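You operate a simulated robot arm through the tools that you are given. There is no shell and no other tool. Be economical: measure what you need, move in short steps, check, and stop when the job is done.

The job below is to be done with a simulated robot arm. You get a single attempt, and the scene is never put back.

JOB
Open the rag bin lid.

Only the result counts: the job must be done as asked and must still hold three seconds after the hand-in. Knocking over, shifting, dropping, spilling or breaking anything else fails it. Lids that push on must go on centred and level and be pressed home; caps that screw on are set level and turned clockwise until they are tight.

ROBOT AND FRAMES
A 7-joint arm with a two-finger parallel gripper on a trunk, on a base that drives. Base frame: it is fixed to the floor where the robot stands at the start and does not move with it; the origin is under the middle of the robot, x ahead of it, y to its left, z up. Lengths are in m, angles in rad, forces in N, time in s.
With the tool pointing down near the work surface it reaches from about 0.22 to 0.72 m from the robot's upright axis, wherever it stands. Its first joint turns from -2.007 to 2.007 rad. Places, roughly: rag bin lid [0.6, -0.2, 0.6]. Payload 3.91 kg.
The TCP is the grasp point between the finger pads, 0.03 m short of the fingertips. In the tool frame z runs along the fingers and y along their closing line. The gripper opens to 0.11 m. The fingers are 0.02 m wide and 0.01 m thick; the gripper's body (0.048 by 0.112 m) begins 0.055 m behind the TCP.
Orientation is that of the tool frame in the base frame, as [roll, pitch, yaw] about the fixed x, y, z axes, in that order (R = Rz(yaw) Ry(pitch) Rx(roll)). With the fingers straight down and closing along the base's y, the tool's x points along the base's -x, its y along +y and its z along -z.

CONTROLS
- The arm moves only by the tool send_rows. Its argument "increments" is a list of rows, each an object of numbers (a shift or turn left out is 0, a gripper value left out holds the last): "claw": the opening, from 0 (shut) to 1 (fully open); "x", "y", "z": the shift along the tool's x, y, z in cm; "ax", "ay", "az": the turn, a rotation vector about the tool's x, y, z in rad. In form: [{"claw": .., "x": .., "y": .., "z": .., "ax": .., "ay": .., "az": ..}, ...]. A call has 1 to 12 rows; each row shifts and turns the commanded pose from where the row before left it, along the tool's axes as they then stand. Each row takes 0.2 s and may step no farther than 0.05 m and 0.15 rad from the row before; otherwise, or with a gripper value out of range, the whole call is refused. Where a pose cannot be reached the arm comes as near as it can. A force on the tool above 40 N (or 10 N above the force at the start of the call, whichever is more), or a blocked arm, ends the call early, and 0.2 s more pass. Each finger travels about 0.108 m/s and halts on what it meets, pressing with about 35 N; the grip force reading is that of the motor and also rises with nothing between the fingers. The clock runs only during rows and for 0.2 s after the last one: add rows that do not move to give the fingers time. The reply holds the time, the measured pose of the TCP, the force on the tool along the base axes, the opening and the grip force, in the units named above and with some noise, with the torque about the TCP (base axes, N m) and any sound that the robot's microphone picked up.
- Cameras (640 x 400 px; columns grow to the right, rows downward): "scene" is now at [0.0032, 0.1061, 1.6085]; the picture's right is [-0.59, -0.81, 0.00], its down [-0.61, 0.44, -0.66] and it looks along [0.53, -0.39, -0.75] (base axes); focal length 277 px, centre (320, 200). "wrist" rides on the gripper at [0.072, 0.017, -0.103] in the tool frame; the picture's right is [-0.23, 0.97, 0.00], its down [-0.76, -0.18, -0.62] and it looks along [-0.61, -0.14, 0.78] (tool axes); focal length 222 px, centre (320, 200). There is no depth. A picture from a camera that has moved, and an enlarged one, comes with that camera's place and axes in the base frame and with its lens.
- snapshot(camera): a new picture of that camera. No time passes.
- move_column(by): slides the trunk up (or, below 0, down) by that many m; the arm and the scene camera ride with it, the base frame stays. It gives what a move gives, with no picture.
- roll_base(legs): drives the robot by 1 to 6 legs, each [ahead, turn to the left] in m and rad, along the robot's own axes; the way and the turn of a leg run together, so that a leg with both is an arc; at most 1.5 m and 3.142 rad a leg. The arm and the cameras ride along, it lands a little off, and it stops where it bumps. It gives what a move gives.
- head_to(pan, tilt): turns the head with the scene camera to pan (to the left, within 2.705 rad either way) and tilt (down, from -0.506 to 1.204), counted from straight ahead of the robot. It gives what a move gives.
- inspect(camera, box): a new picture of the part [left, top, right, bottom] of that camera's present view, enlarged. No time passes.
- job_done(): hands the job in; it is judged then, once.

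Work in short steps. Places have to be worked out from the pictures, the camera data and where the tool is seen: move nearer, look again, correct. Check each grasp and each placing, and mend what went wrong. You have 120 turns and 78 pictures in all, those below and enlarged ones among them. Open the gripper and draw the arm clear of the work before you hand the job in, unless the task says otherwise; then end with one line.

The tools are called as a command line: name --argument value ..., lists and objects as JSON in quotes. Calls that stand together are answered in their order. send_rows: Moves the arm, as the interface text tells. Its arguments: {"type":"object","properties":{"increments":{"type":"array","items":{"type":"object","properties":{"claw":{"type":"number"},"x":{"type":"number"},"y":{"type":"number"},"z":{"type":"number"},"ax":{"type":"number"},"ay":{"type":"number"},"az":{"type":"number"}}}}},"required":["increments"]} The other tools are called the same way: move_column (by) slides the trunk up or down; roll_base (legs) drives the base; head_to (pan, tilt) turns the head that bears the scene camera; snapshot (camera) takes a picture; inspect (camera, box) takes an enlarged picture of a part of a camera's view; job_done () hands the job in.

At the start:

```text
clock: 0.0
position: [0.3746, -0.2875, 1.0489]
tool_rot: [-3.141, 0.0, 3.135]
wrist_force: [-0.5, 0.1, -0.9]
ft_torque: [0.01, -0.04, 0.0]
finger_gap: 0.1101
grip_force: 0.1
trunk travel left (down, up): [-0.725, 0.265]
robot x, y, heading: [-0.0003, -0.0011, 0.004]
head pan, tilt: [-0.63, 0.853]
```

scene: 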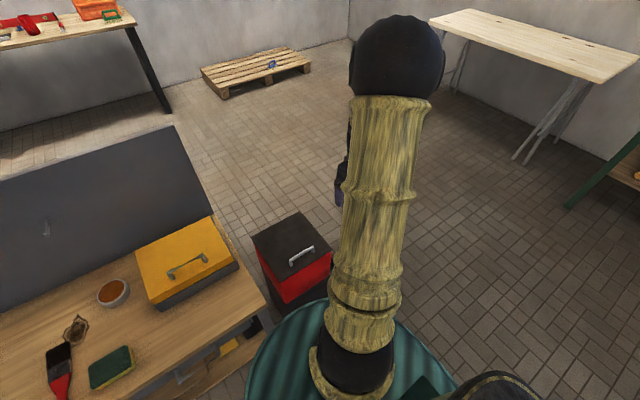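
wrist: 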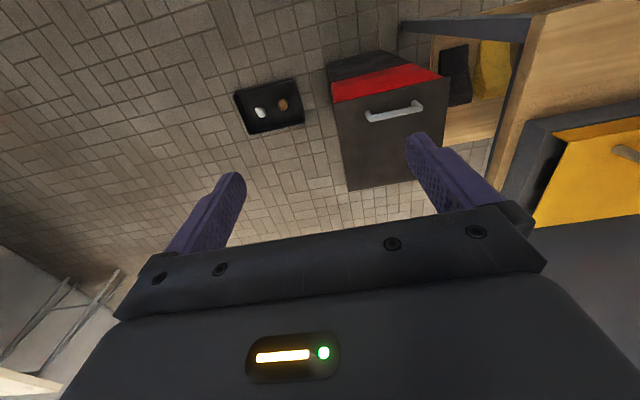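

The rag bin appears to be the red bin with the dark lid and metal handle, standing on the floor next to the bench. I'll look closer.

inspect --camera "scene" --box '[230, 190, 350, 310]'

inspect --camera "wrist" --box '[220, 30, 540, 230]'

```text
3.33 times, centred on (290, 250) of scene
camera zoom: at [0.0032, 0.1061, 1.6085], right [-0.59, -0.81, 0.0], down [-0.61, 0.44, -0.66], along [0.53, -0.39, -0.75], focal length 924 px, centre (420, 33)
```

zoom: 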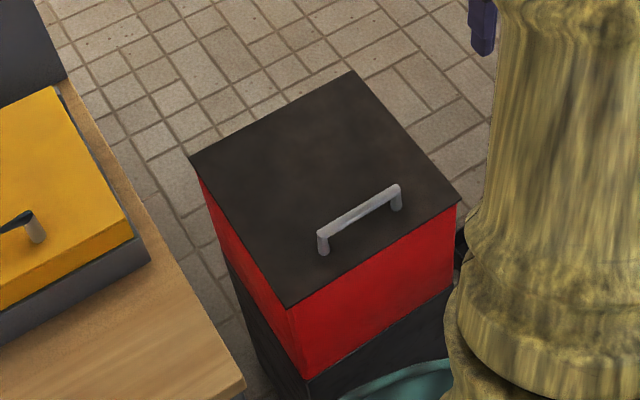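

```text
2.00 times, centred on (380, 130) of wrist
camera zoom: at [0.3008, -0.27, 1.151], right [0.23, 0.97, 0.0], down [0.76, -0.18, 0.62], along [0.61, -0.15, -0.78], focal length 444 px, centre (200, 340)
```

zoom: 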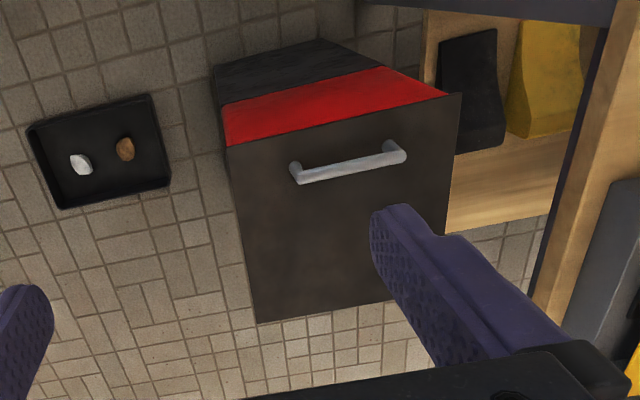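

The bar handle lies along y at about x 0.48, y -0.21 to -0.10, z 0.675. The lid spans x 0.445–0.69, so the hinge is probably at the far edge. I'll turn the gripper so it closes along x.

send_rows --increments '[{"az": -0.1425, "claw": 0.6}, {"az": -0.1425}, {"az": -0.1425}, {"az": -0.1425}, {"az": -0.1425}, {"az": -0.1425}, {"az": -0.1425}, {"az": -0.1425}, {"az": -0.1425}, {"az": -0.1425}, {"az": -0.1425}]'

```text
clock: 2.4
position: [0.373, -0.2872, 1.0478]
tool_rot: [-3.141, 0.001, -1.579]
wrist_force: [-0.8, 1.1, -0.9]
ft_torque: [0.01, 0.01, 0.01]
finger_gap: 0.0663
grip_force: 0.1
trunk travel left (down, up): [-0.725, 0.265]
robot x, y, heading: [0.001, -0.0006, 0.004]
head pan, tilt: [-0.63, 0.853]
```

Turned as planned: tool x now points along -y and tool y along -x. Moving above the handle.

send_rows --increments '[{"x": -3.3, "y": -2.7}, {"x": -3.3, "y": -2.7}, {"x": -3.3, "y": -2.7}, {"x": -3.2, "y": -2.6}, {"z": 4}, {"z": 4}, {"z": 4}, {"z": 4}, {"z": 4}, {"z": 4}, {}]'

snapshot --camera "wrist"

snapshot --camera "scene"

```text
clock: 4.8
position: [0.4817, -0.1568, 0.8084]
tool_rot: [-3.14, 0.0, -1.581]
wrist_force: [0.9, 0.9, 0.3]
ft_torque: [0.01, -0.01, 0.0]
finger_gap: 0.066
grip_force: 0.1
trunk travel left (down, up): [-0.725, 0.265]
robot x, y, heading: [-0.0005, -0.0002, 0.002]
head pan, tilt: [-0.63, 0.853]
```

```text
73 pictures are left
camera wrist: at [0.464, -0.2295, 0.9111], right [-0.97, 0.24, 0.0], down [0.19, 0.76, 0.62], along [0.15, 0.61, -0.78], focal length 222 px, centre (320, 200)
```

wrist: 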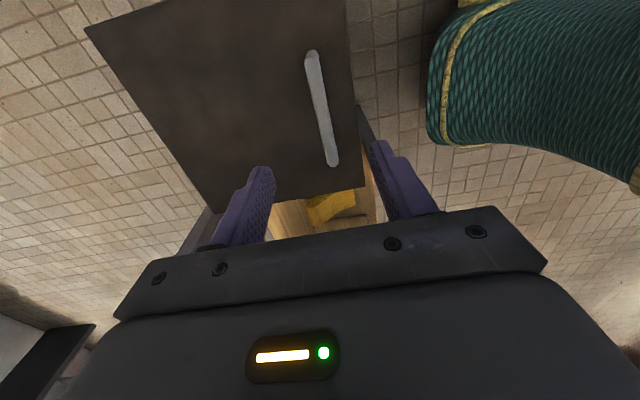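

```text
72 pictures are left
camera scene: at [0.0031, 0.1062, 1.6085], right [-0.59, -0.81, 0.0], down [-0.61, 0.44, -0.66], along [0.53, -0.39, -0.75], focal length 277 px, centre (320, 200)
```

scene: 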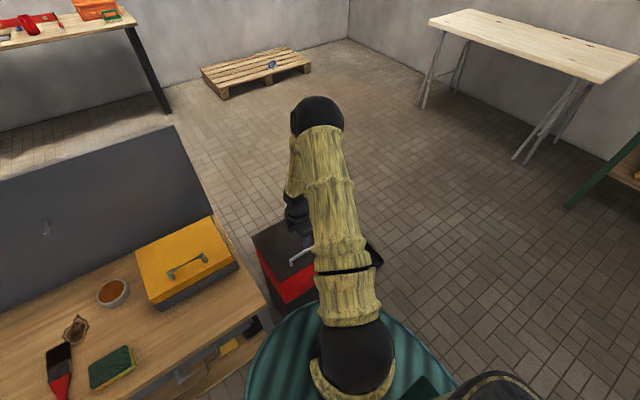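

The handle is confirmed at about (0.479, -0.153), so I'll lower onto it and check before closing.

send_rows --increments '[{"y": 0.2, "x": -0.3, "z": 3}, {"z": 3}, {"z": 3}, {"z": 2}, {}]'

snapshot --camera "wrist"

```text
clock: 6.0
position: [0.4791, -0.1552, 0.6978]
tool_rot: [-3.141, 0.0, -1.583]
wrist_force: [-0.2, -0.1, -0.3]
ft_torque: [-0.01, -0.01, -0.01]
finger_gap: 0.066
grip_force: 0.1
trunk travel left (down, up): [-0.725, 0.265]
robot x, y, heading: [-0.0009, -0.0007, -0.002]
head pan, tilt: [-0.63, 0.853]
```

```text
71 pictures are left
camera wrist: at [0.4617, -0.2272, 0.8004], right [-0.97, 0.24, 0.0], down [0.19, 0.76, 0.62], along [0.15, 0.61, -0.78], focal length 222 px, centre (320, 200)
```

wrist: 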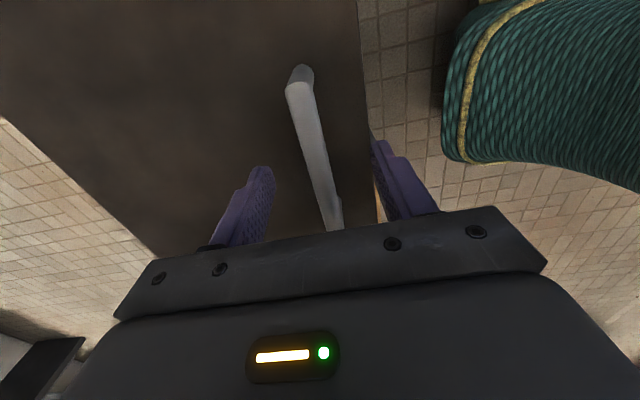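

The bar lies between the fingers. I'll go down another 1.8 cm and close.

send_rows --increments '[{"z": 1}, {"z": 0.8}, {}, {"claw": 0}, {}, {}, {}]'

snapshot --camera "wrist"

```text
clock: 7.6
position: [0.4789, -0.1538, 0.6796]
tool_rot: [3.14, 0.0, -1.58]
wrist_force: [-5.0, 1.3, -0.5]
ft_torque: [-0.1, 0.09, -0.16]
finger_gap: 0.0135
grip_force: 45.1
trunk travel left (down, up): [-0.725, 0.265]
robot x, y, heading: [-0.0019, 0.0022, -0.005]
head pan, tilt: [-0.63, 0.853]
```

```text
70 pictures are left
camera wrist: at [0.4611, -0.2263, 0.7826], right [-0.97, 0.24, 0.0], down [0.19, 0.76, 0.62], along [0.15, 0.61, -0.78], focal length 222 px, centre (320, 200)
```

wrist: 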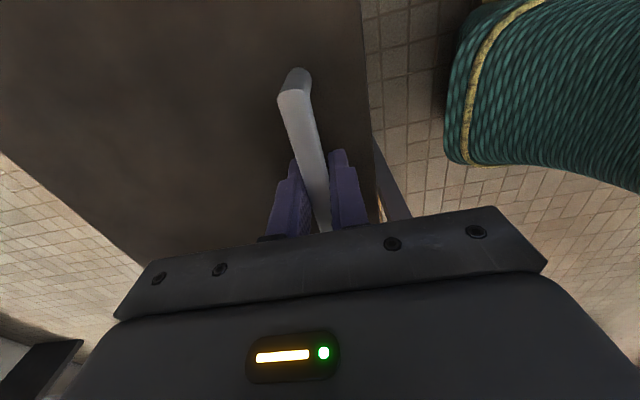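

Firm grip with a 13.5 mm gap. I'll lift along an arc about a hinge assumed near x=0.69, z=0.635, starting with a small step.

send_rows --increments '[{"z": -1.05, "y": -0.25, "ax": -0.05}, {"z": -1.05, "y": -0.25, "ax": -0.05}, {"z": -1.05, "y": -0.25, "ax": -0.05}, {}]'

snapshot --camera "scene"

```text
clock: 8.6
position: [0.4868, -0.1536, 0.7122]
tool_rot: [2.989, 0.0, -1.582]
wrist_force: [-16.9, 3.1, 3.5]
ft_torque: [0.13, 0.11, -0.15]
finger_gap: 0.0132
grip_force: 44.8
trunk travel left (down, up): [-0.725, 0.265]
robot x, y, heading: [0.0013, 0.0037, -0.001]
head pan, tilt: [-0.63, 0.853]
```

```text
69 pictures are left
camera scene: at [0.001, 0.1066, 1.6086], right [-0.59, -0.81, 0.0], down [-0.61, 0.44, -0.66], along [0.53, -0.39, -0.75], focal length 277 px, centre (320, 200)
```

scene: 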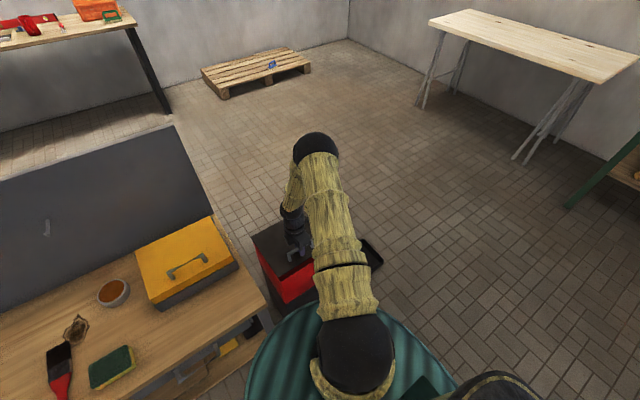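

Force of -17 N in x suggests I'm pressing too far towards +x. I'll zoom in to confirm the lid is lifting rather than the whole bin.

inspect --camera "scene" --box '[230, 190, 390, 310]'

snapshot --camera "wrist"

```text
3.33 times, centred on (310, 250) of scene
camera zoom: at [0.001, 0.1066, 1.6086], right [-0.59, -0.81, 0.0], down [-0.61, 0.44, -0.66], along [0.53, -0.39, -0.75], focal length 924 px, centre (353, 33)
```

zoom: 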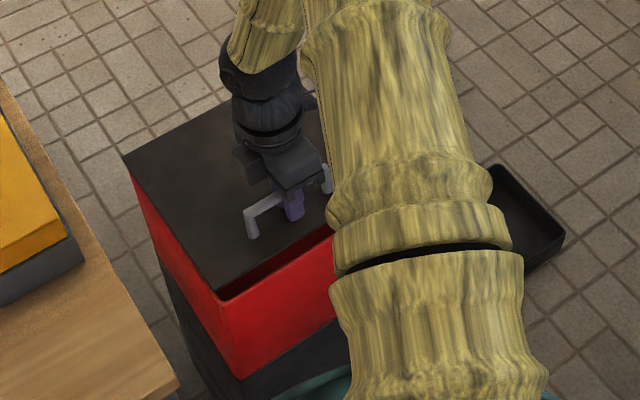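

```text
67 pictures are left
camera wrist: at [0.4848, -0.2266, 0.8164], right [-0.96, 0.24, 0.15], down [0.28, 0.76, 0.59], along [0.03, 0.61, -0.79], focal length 222 px, centre (320, 200)
```

wrist: 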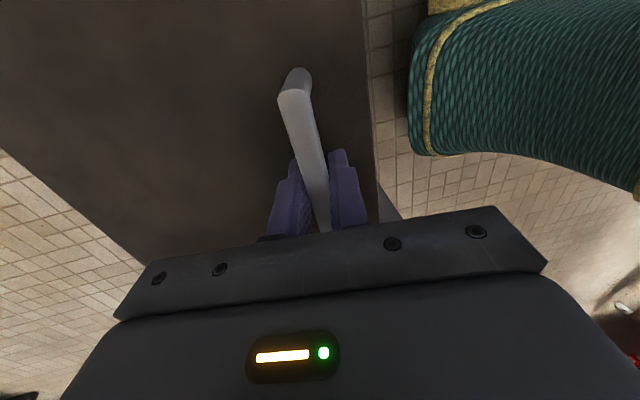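

The lid is hinging up at the far edge as hoped. I'll carry on along the arc with less forward motion.

send_rows --increments '[{"y": 0.2}, {"z": -1.05, "y": -0.2, "ax": -0.05}, {"z": -1.05, "y": -0.2, "ax": -0.05}, {"z": -1.05, "y": -0.2, "ax": -0.05}, {"z": -1.05, "y": -0.2, "ax": -0.05}, {}]'

```text
clock: 10.0
position: [0.5043, -0.1541, 0.7498]
tool_rot: [2.794, -0.001, -1.582]
wrist_force: [-2.4, 4.9, 0.5]
ft_torque: [-0.1, -0.05, -0.09]
finger_gap: 0.0135
grip_force: 45.0
trunk travel left (down, up): [-0.725, 0.265]
robot x, y, heading: [-0.0025, -0.0009, -0.0]
head pan, tilt: [-0.63, 0.853]
```

Forces are low, so I'll keep going.

send_rows --increments '[{"z": -1.05, "y": -0.24, "ax": -0.05}, {"z": -1.05, "y": -0.24, "ax": -0.05}, {"z": -1.05, "y": -0.24, "ax": -0.05}, {"z": -1.05, "y": -0.24, "ax": -0.05}, {"z": -1.05, "y": -0.24, "ax": -0.05}, {"z": -1.05, "y": -0.24, "ax": -0.05}, {}]'

snapshot --camera "scene"

```text
clock: 11.6
position: [0.5442, -0.1546, 0.8025]
tool_rot: [2.492, 0.0, -1.581]
wrist_force: [-9.4, 8.2, 8.8]
ft_torque: [0.39, 0.03, -0.41]
finger_gap: 0.0133
grip_force: 45.0
trunk travel left (down, up): [-0.725, 0.265]
robot x, y, heading: [0.0043, 0.0022, 0.0]
head pan, tilt: [-0.63, 0.853]
```

```text
66 pictures are left
camera scene: at [0.0012, 0.1073, 1.6085], right [-0.59, -0.81, 0.0], down [-0.61, 0.44, -0.66], along [0.53, -0.39, -0.75], focal length 277 px, centre (320, 200)
```

scene: 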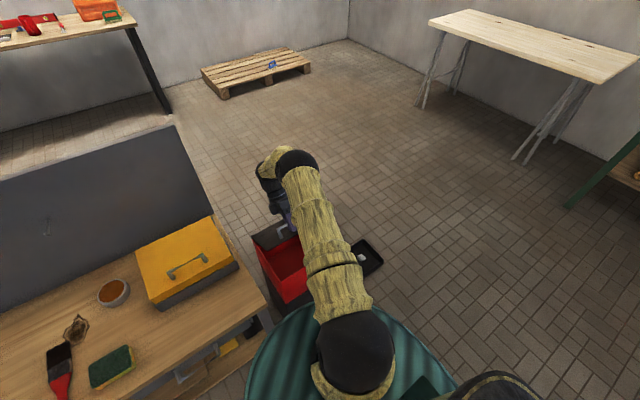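

Lid is about 37° open. I'll continue.

send_rows --increments '[{"y": 0.1}, {"z": -1.05, "y": -0.23, "ax": -0.05}, {"z": -1.05, "y": -0.23, "ax": -0.05}, {"z": -1.05, "y": -0.23, "ax": -0.05}, {"z": -1.05, "y": -0.23, "ax": -0.05}, {"z": -1.05, "y": -0.23, "ax": -0.05}, {"z": -1.05, "y": -0.23, "ax": -0.05}, {}]'

```text
clock: 13.4
position: [0.5688, -0.1568, 0.8202]
tool_rot: [2.346, 0.0, -1.581]
wrist_force: [-2.5, 5.5, 3.1]
ft_torque: [-0.42, 0.0, 0.33]
finger_gap: 0.0134
grip_force: 45.2
out of reach, approached as far as the arm can: row 5, 6, 7
trunk travel left (down, up): [-0.725, 0.265]
robot x, y, heading: [-0.0009, 0.0009, 0.002]
head pan, tilt: [-0.63, 0.853]
```

The arm hit its tilt limit with the lid about 45° open. From here I'll let the bar turn between the fingers while the tool comes back towards vertical.

send_rows --increments '[{"ax": 0.07}, {"ax": 0.07}, {"ax": 0.07}, {}]'

inspect --camera "scene" --box '[230, 130, 390, 310]'

```text
clock: 14.4
position: [0.569, -0.1547, 0.8214]
tool_rot: [2.552, 0.0, -1.58]
wrist_force: [-1.7, 5.4, 0.0]
ft_torque: [-0.39, 0.05, 0.13]
finger_gap: 0.0132
grip_force: 45.2
trunk travel left (down, up): [-0.725, 0.265]
robot x, y, heading: [0.0017, 0.0027, 0.001]
head pan, tilt: [-0.63, 0.853]
```

```text
2.22 times, centred on (310, 220) of scene
camera zoom: at [0.0031, 0.107, 1.6084], right [-0.59, -0.81, 0.0], down [-0.61, 0.44, -0.66], along [0.53, -0.39, -0.75], focal length 616 px, centre (342, 156)
```

zoom: 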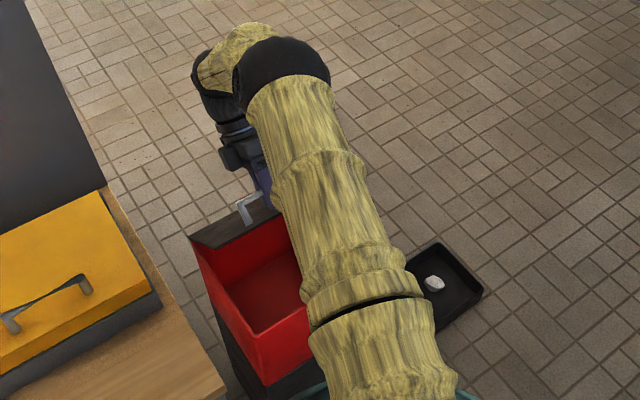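

The bar pivots in the grip and the lid stays up. Continuing along the arc while untilting.

send_rows --increments '[{"y": -1.02, "z": -2.1, "ax": 0.1}, {"y": -1.42, "z": -1.84, "ax": 0.1}, {"y": -1.77, "z": -1.5, "ax": 0.1}, {}]'

```text
clock: 15.4
position: [0.633, -0.155, 0.8479]
tool_rot: [2.855, -0.002, -1.583]
wrist_force: [-2.2, 2.7, 3.6]
ft_torque: [-0.29, 0.02, -0.04]
finger_gap: 0.0131
grip_force: 45.3
trunk travel left (down, up): [-0.725, 0.265]
robot x, y, heading: [-0.0019, -0.0025, -0.001]
head pan, tilt: [-0.63, 0.853]
```

Smooth so far, with the lid at about 63°. I'll continue to about 87°.

send_rows --increments '[{"y": -2.05, "z": -1.12, "ax": 0.1}, {"y": -2.22, "z": -0.67, "ax": 0.1}, {"y": -2.31, "z": -0.2, "ax": 0.05}, {"y": -2.31, "z": 0.15}, {}]'

inspect --camera "scene" --box '[190, 90, 390, 310]'

snapshot --camera "wrist"

```text
clock: 16.6
position: [0.724, -0.1575, 0.8527]
tool_rot: [3.103, 0.0, -1.582]
wrist_force: [1.9, 2.0, -1.4]
ft_torque: [-0.53, -0.13, -0.13]
finger_gap: 0.0134
grip_force: 45.3
trunk travel left (down, up): [-0.725, 0.265]
robot x, y, heading: [-0.0006, 0.0017, 0.0]
head pan, tilt: [-0.63, 0.853]
```

```text
1.82 times, centred on (290, 200) of scene
camera zoom: at [0.0037, 0.1065, 1.6084], right [-0.59, -0.81, 0.0], down [-0.61, 0.44, -0.66], along [0.53, -0.39, -0.75], focal length 504 px, centre (374, 200)
```

zoom: 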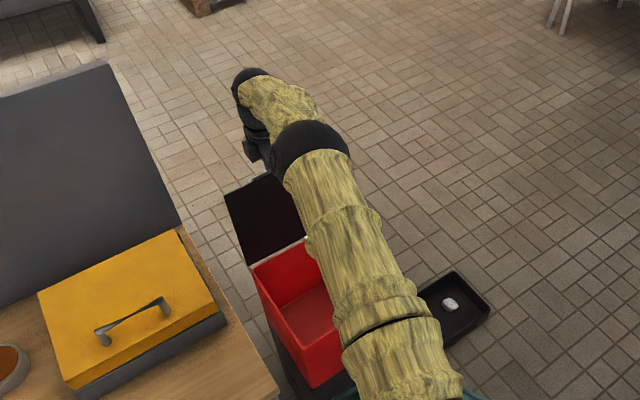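

```text
63 pictures are left
camera wrist: at [0.7109, -0.2301, 0.9563], right [-0.97, 0.24, 0.04], down [0.21, 0.76, 0.62], along [0.12, 0.61, -0.79], focal length 222 px, centre (320, 200)
```

wrist: 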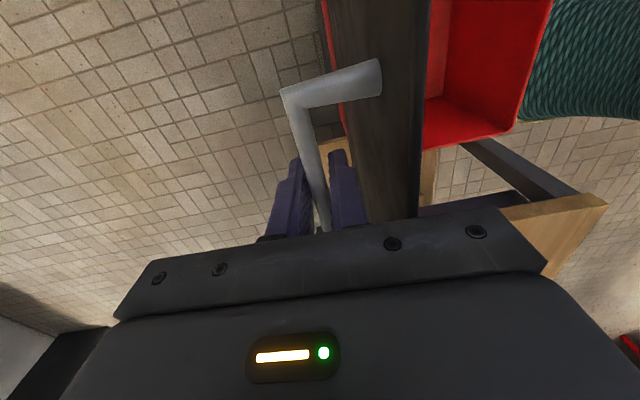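

The lid stands about vertical. I'll push it a bit past vertical so it stays open.

send_rows --increments '[{"y": -1.15, "z": 0.2}, {"y": -1.15, "z": 0.21}, {"y": -1.12, "z": 0.31}, {"y": -1.12, "z": 0.32}, {}]'

snapshot --camera "wrist"

```text
clock: 17.8
position: [0.7332, -0.1569, 0.8479]
tool_rot: [3.107, -0.003, -1.582]
wrist_force: [5.7, -22.1, 25.3]
ft_torque: [0.07, 0.02, -0.16]
finger_gap: 0.0135
grip_force: 44.9
out of reach, approached as far as the arm can: row 2, 3, 4
trunk travel left (down, up): [-0.725, 0.265]
robot x, y, heading: [-0.0016, 0.0014, -0.01]
head pan, tilt: [-0.63, 0.853]
```

```text
62 pictures are left
camera wrist: at [0.7189, -0.2281, 0.9523], right [-0.97, 0.24, 0.03], down [0.21, 0.76, 0.61], along [0.12, 0.6, -0.79], focal length 222 px, centre (320, 200)
```

wrist: 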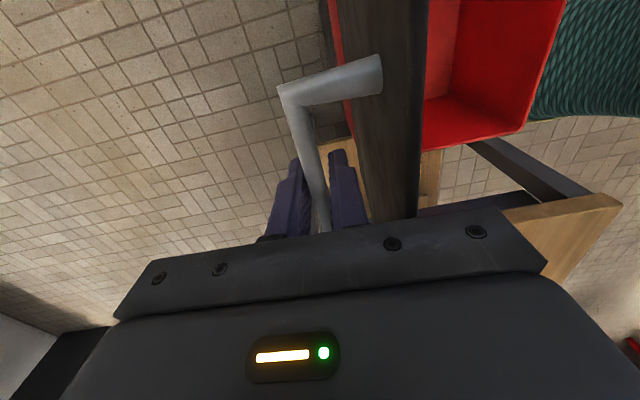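

Out of reach with the tool vertical, and the force is building. I'll tilt the tool the other way to gain reach, since the hand still clears the lid edge, then keep going.

send_rows --increments '[{"z": -0.3, "ax": 0.08}, {"ax": 0.08}, {"ax": 0.08}, {}]'

```text
clock: 18.8
position: [0.7346, -0.1542, 0.8464]
tool_rot: [-2.941, 0.002, -1.583]
wrist_force: [-3.0, -11.5, -4.1]
ft_torque: [0.1, 0.07, -0.06]
finger_gap: 0.0133
grip_force: 45.0
trunk travel left (down, up): [-0.725, 0.265]
robot x, y, heading: [0.0044, 0.0027, 0.004]
head pan, tilt: [-0.63, 0.853]
```

Forces dropped; now pushing further back along the arc.

send_rows --increments '[{"y": -0.95, "z": 0.38, "ax": 0.03}, {"y": -0.93, "z": 0.46, "ax": 0.03}, {"y": -0.92, "z": 0.53, "ax": 0.03}, {"y": -0.9, "z": 0.58}, {}]'

snapshot --camera "wrist"

inspect --camera "scene" --box '[190, 90, 390, 310]'

```text
clock: 19.4
position: [0.7461, -0.1541, 0.8455]
tool_rot: [-2.901, -0.002, -1.581]
wrist_force: [-23.6, -0.3, 16.1]
ft_torque: [-0.04, 0.0, -0.26]
finger_gap: 0.0134
grip_force: 44.8
trunk travel left (down, up): [-0.725, 0.265]
robot x, y, heading: [-0.0014, -0.0033, 0.003]
head pan, tilt: [-0.63, 0.853]
stopped in row 3: the force on the tool passed its limit (the readings are from after the stop); the commanded pose is now the measured one
```

```text
61 pictures are left
camera wrist: at [0.7039, -0.2258, 0.9402], right [-0.94, 0.24, -0.23], down [0.03, 0.76, 0.65], along [0.33, 0.6, -0.73], focal length 222 px, centre (320, 200)
```

wrist: 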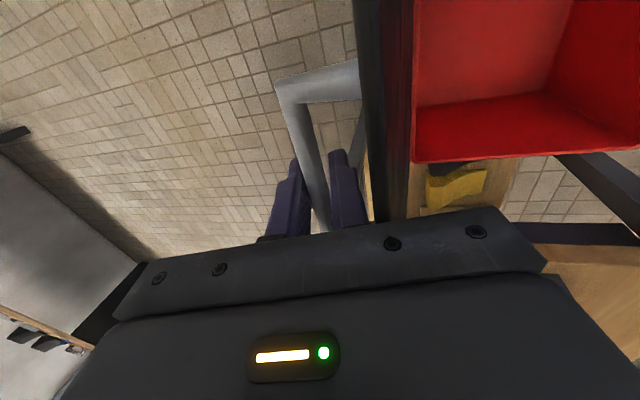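

```text
1.82 times, centred on (290, 200) of scene
camera zoom: at [-0.0023, 0.1074, 1.6089], right [-0.59, -0.81, 0.0], down [-0.61, 0.44, -0.66], along [0.53, -0.39, -0.75], focal length 504 px, centre (374, 200)
```

zoom: 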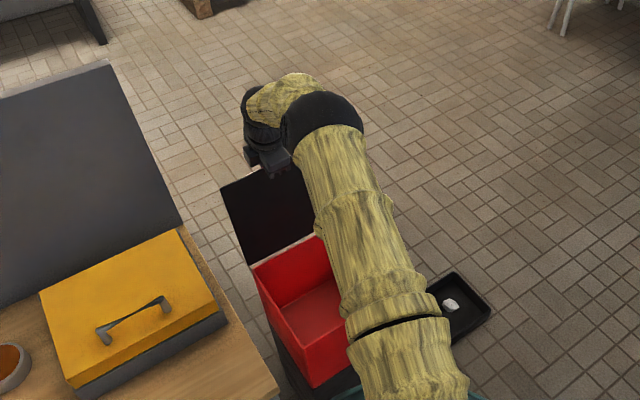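

Resistance here is probably the lid's stop, a few degrees past vertical. I'll relax the push, then open the fingers slightly and see whether the lid stays.

send_rows --increments '[{"y": 0.25}, {}, {"claw": 0.22}, {}, {}]'

snapshot --camera "wrist"

```text
clock: 20.6
position: [0.7478, -0.1543, 0.8432]
tool_rot: [-2.892, -0.003, -1.581]
wrist_force: [3.3, -6.3, 29.8]
ft_torque: [0.99, 1.42, 0.29]
finger_gap: 0.0194
grip_force: 0.0
trunk travel left (down, up): [-0.725, 0.265]
robot x, y, heading: [-0.0, 0.0002, 0.001]
head pan, tilt: [-0.63, 0.853]
```

```text
59 pictures are left
camera wrist: at [0.7042, -0.2255, 0.9398], right [-0.94, 0.24, -0.24], down [0.03, 0.76, 0.65], along [0.34, 0.6, -0.72], focal length 222 px, centre (320, 200)
```

wrist: 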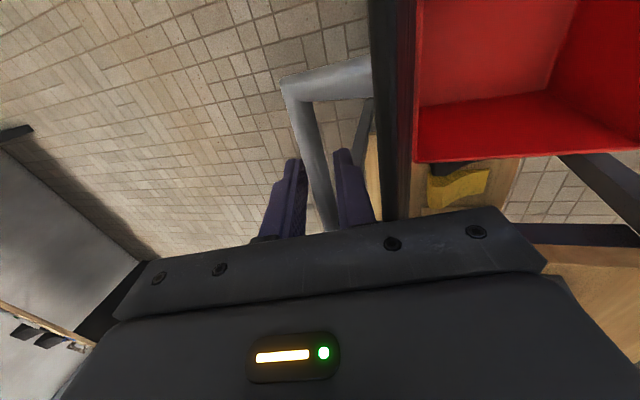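

The hand is resting on the lid's edge (30 N up). I'll rise off the bar with the fingers slightly open.

send_rows --increments '[{"z": -0.5, "y": -0.06, "claw": 0.26}, {"z": -1, "y": -0.15}, {"z": -1, "y": -0.15}, {"z": -1, "y": -0.15}, {"z": -1, "y": -0.15}, {}]'

snapshot --camera "wrist"

inspect --camera "scene" --box '[190, 90, 390, 310]'

```text
clock: 22.0
position: [0.7431, -0.1528, 0.8853]
tool_rot: [-2.899, -0.001, -1.579]
wrist_force: [0.8, 1.6, 0.2]
ft_torque: [0.01, 0.01, 0.0]
finger_gap: 0.0287
grip_force: 0.1
trunk travel left (down, up): [-0.725, 0.265]
robot x, y, heading: [0.0032, 0.0019, 0.001]
head pan, tilt: [-0.63, 0.853]
```

```text
58 pictures are left
camera wrist: at [0.7012, -0.2252, 0.9814], right [-0.94, 0.24, -0.23], down [0.03, 0.76, 0.65], along [0.33, 0.6, -0.73], focal length 222 px, centre (320, 200)
```

wrist: 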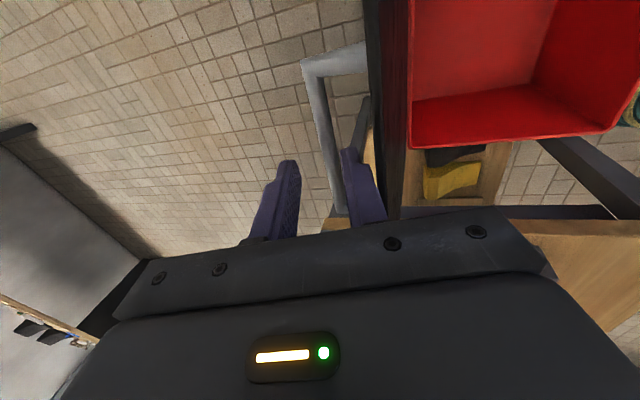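

```text
1.82 times, centred on (290, 200) of scene
camera zoom: at [0.0033, 0.106, 1.6085], right [-0.59, -0.81, 0.0], down [-0.61, 0.44, -0.66], along [0.53, -0.39, -0.75], focal length 504 px, centre (374, 200)
```

zoom: 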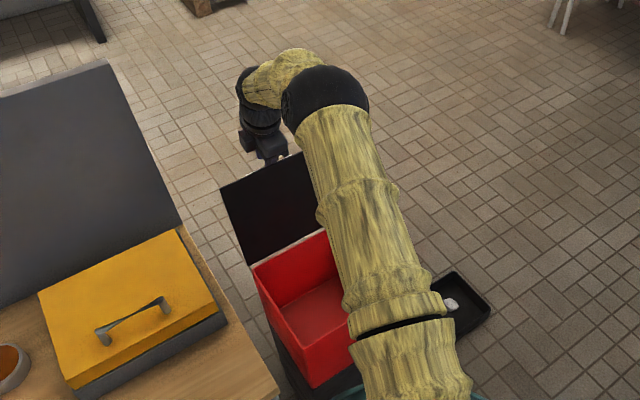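

No contact force now and the lid stands on its own. I'll rise clear and then check it.

send_rows --increments '[{"z": -1.5, "y": -0.2}, {"z": -2, "y": -0.3}, {"z": -2, "y": -0.3}, {"z": -3}, {"z": -3}, {"z": -3}, {}]'

snapshot --camera "wrist"

inspect --camera "scene" --box '[190, 90, 390, 310]'

```text
clock: 23.6
position: [0.7149, -0.1534, 1.0268]
tool_rot: [-2.901, -0.002, -1.579]
wrist_force: [-0.5, 0.6, -0.2]
ft_torque: [0.0, -0.02, -0.02]
finger_gap: 0.0286
grip_force: 0.0
trunk travel left (down, up): [-0.725, 0.265]
robot x, y, heading: [0.0037, -0.0009, 0.001]
head pan, tilt: [-0.63, 0.853]
```

```text
56 pictures are left
camera wrist: at [0.6739, -0.2251, 1.1231], right [-0.94, 0.24, -0.23], down [0.03, 0.76, 0.65], along [0.33, 0.6, -0.73], focal length 222 px, centre (320, 200)
```

wrist: 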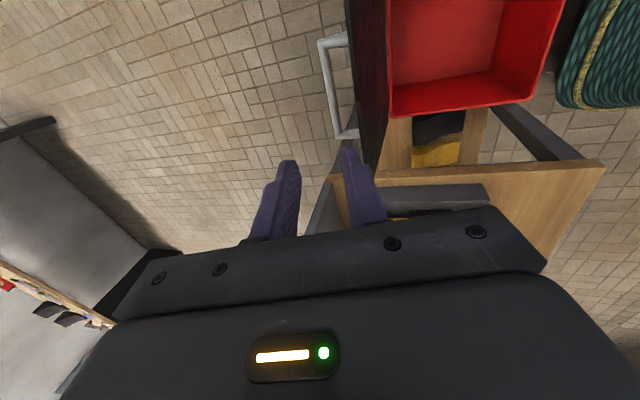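

```text
1.82 times, centred on (290, 200) of scene
camera zoom: at [0.0035, 0.106, 1.6085], right [-0.59, -0.81, 0.0], down [-0.61, 0.44, -0.66], along [0.53, -0.39, -0.75], focal length 504 px, centre (374, 200)
```

zoom: 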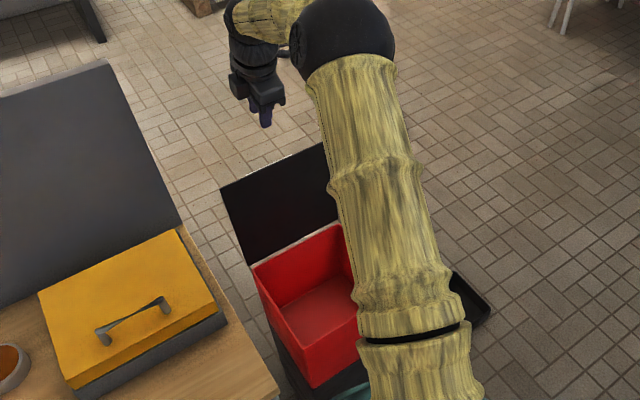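

The lid stays up at about 97°. To be sure it is fully open, I'll bring closed fingers to its inner side and give it a gentle push.

send_rows --increments '[{"y": 3.7, "z": -0.9, "claw": 0}, {"y": 3.7, "z": -0.9}, {"y": 3.8, "z": -0.9}, {"y": 1.05, "z": 4.3}, {"y": 1.05, "z": 4.3}, {"y": 1.05, "z": 4.3}, {"y": 1.05, "z": 4.3}, {"y": 1.0, "z": 4.2}, {}]'

snapshot --camera "wrist"

inspect --camera "scene" --box '[190, 90, 390, 310]'

```text
clock: 25.6
position: [0.6012, -0.1524, 0.8061]
tool_rot: [-2.898, -0.003, -1.581]
wrist_force: [-1.0, -0.4, 0.2]
ft_torque: [0.05, 0.01, -0.01]
finger_gap: 0.0002
grip_force: 35.4
trunk travel left (down, up): [-0.725, 0.265]
robot x, y, heading: [0.0015, 0.0008, 0.001]
head pan, tilt: [-0.63, 0.853]
```

```text
54 pictures are left
camera wrist: at [0.56, -0.2248, 0.9015], right [-0.94, 0.24, -0.23], down [0.03, 0.76, 0.65], along [0.33, 0.6, -0.73], focal length 222 px, centre (320, 200)
```

wrist: 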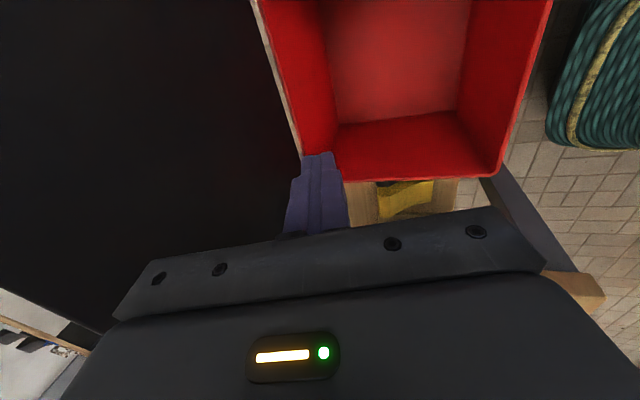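

```text
1.82 times, centred on (290, 200) of scene
camera zoom: at [0.0029, 0.1061, 1.6085], right [-0.59, -0.81, 0.0], down [-0.61, 0.44, -0.66], along [0.53, -0.39, -0.75], focal length 504 px, centre (374, 200)
```

zoom: 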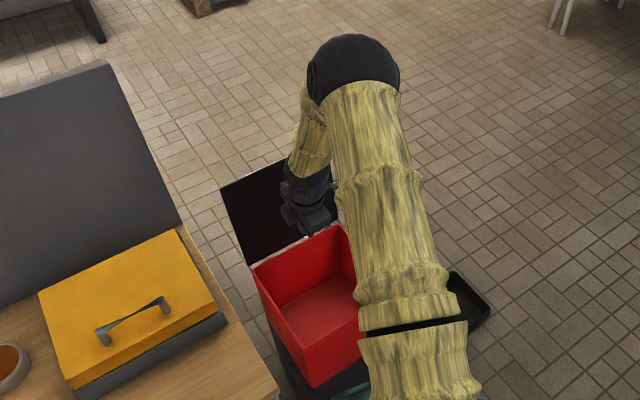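

Lid unchanged. I'll push towards +x in small steps and watch the force.

send_rows --increments '[{"y": -0.97, "z": 0.24}, {"y": -0.97, "z": 0.24}, {"y": -0.97, "z": 0.24}, {"y": -0.97, "z": 0.24}, {"y": -0.97, "z": 0.24}, {}]'

```text
clock: 27.0
position: [0.6529, -0.1509, 0.8071]
tool_rot: [-2.9, -0.003, -1.58]
wrist_force: [-0.5, -0.2, -0.4]
ft_torque: [-0.03, 0.02, -0.02]
finger_gap: 0.0
grip_force: 35.2
trunk travel left (down, up): [-0.725, 0.265]
robot x, y, heading: [-0.0003, -0.0006, 0.002]
head pan, tilt: [-0.63, 0.853]
```

No contact yet, so I'll continue in 0.5 cm steps.

send_rows --increments '[{"y": -0.49, "z": 0.12}, {"y": -0.49, "z": 0.12}, {"y": -0.49, "z": 0.12}, {}]'

```text
clock: 28.0
position: [0.6637, -0.1529, 0.8053]
tool_rot: [-2.904, -0.003, -1.58]
wrist_force: [-17.5, 1.1, -0.2]
ft_torque: [-0.08, -1.1, -0.25]
finger_gap: 0.0
grip_force: 35.3
trunk travel left (down, up): [-0.725, 0.265]
robot x, y, heading: [-0.0011, -0.0004, 0.004]
head pan, tilt: [-0.63, 0.853]
```

Contact at -17 N. Checking whether the lid moved.

inspect --camera "scene" --box '[190, 90, 390, 310]'

```text
1.82 times, centred on (290, 200) of scene
camera zoom: at [0.0007, 0.1062, 1.6085], right [-0.59, -0.81, 0.0], down [-0.61, 0.44, -0.66], along [0.53, -0.39, -0.75], focal length 504 px, centre (374, 200)
```

zoom: 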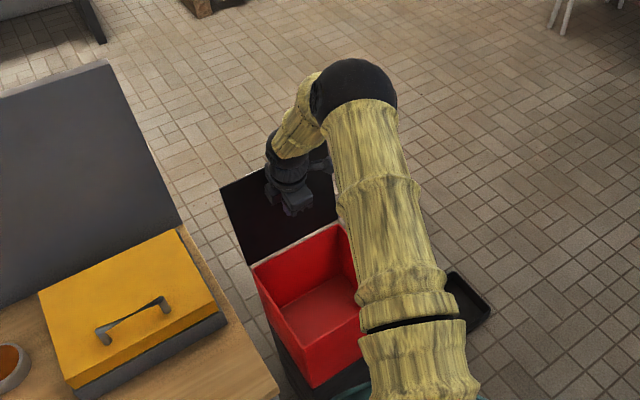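

The lid did not move, so it is against its stop and fully open. I'll back away, rise, and open the gripper.

send_rows --increments '[{"y": 1.5, "z": -0.4}, {"y": 2.5, "z": -0.6}, {"y": 2.5, "z": -0.6}, {"y": -0.6, "z": -4}, {"y": -0.6, "z": -4}, {"y": -0.6, "z": -4}, {"y": -0.6, "z": -4}, {"y": 4, "z": -1}, {"y": 4, "z": -1, "claw": 0.8}, {"y": 4, "z": -1}, {}, {}]'

snapshot --camera "scene"

snapshot --camera "wrist"

```text
clock: 30.6
position: [0.4602, -0.1507, 0.9678]
tool_rot: [-2.9, -0.002, -1.581]
wrist_force: [-0.1, -0.5, 1.0]
ft_torque: [0.02, -0.01, -0.04]
finger_gap: 0.0881
grip_force: 0.0
trunk travel left (down, up): [-0.725, 0.265]
robot x, y, heading: [-0.0004, 0.0003, 0.002]
head pan, tilt: [-0.63, 0.853]
```

```text
51 pictures are left
camera scene: at [0.0029, 0.1061, 1.6085], right [-0.59, -0.81, 0.0], down [-0.61, 0.44, -0.66], along [0.53, -0.39, -0.75], focal length 277 px, centre (320, 200)
```

scene: 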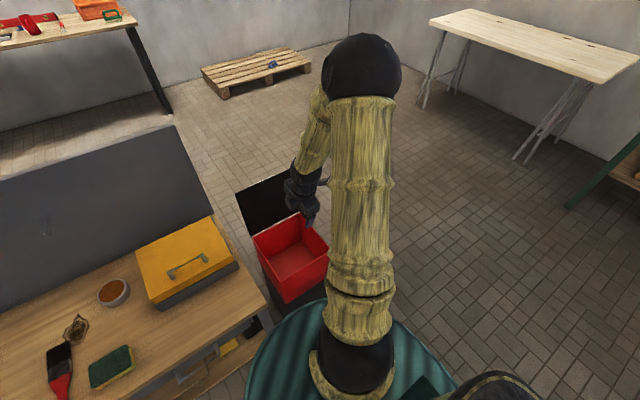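

```text
50 pictures are left
camera wrist: at [0.4183, -0.2226, 1.0642], right [-0.94, 0.24, -0.23], down [0.03, 0.76, 0.65], along [0.33, 0.6, -0.73], focal length 222 px, centre (320, 200)
```

wrist: 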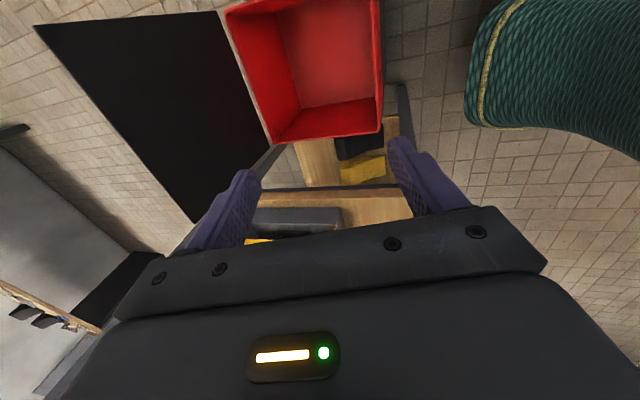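

The lid stands open past vertical on its own, the arm is clear, and nothing else has moved. Handing in.

job_done

```text
The job is handed in.
```

The rag bin lid is open: it rests against its stop just past vertical and stayed up on its own, with the gripper open, the arm clear, and nothing else visibly moved.
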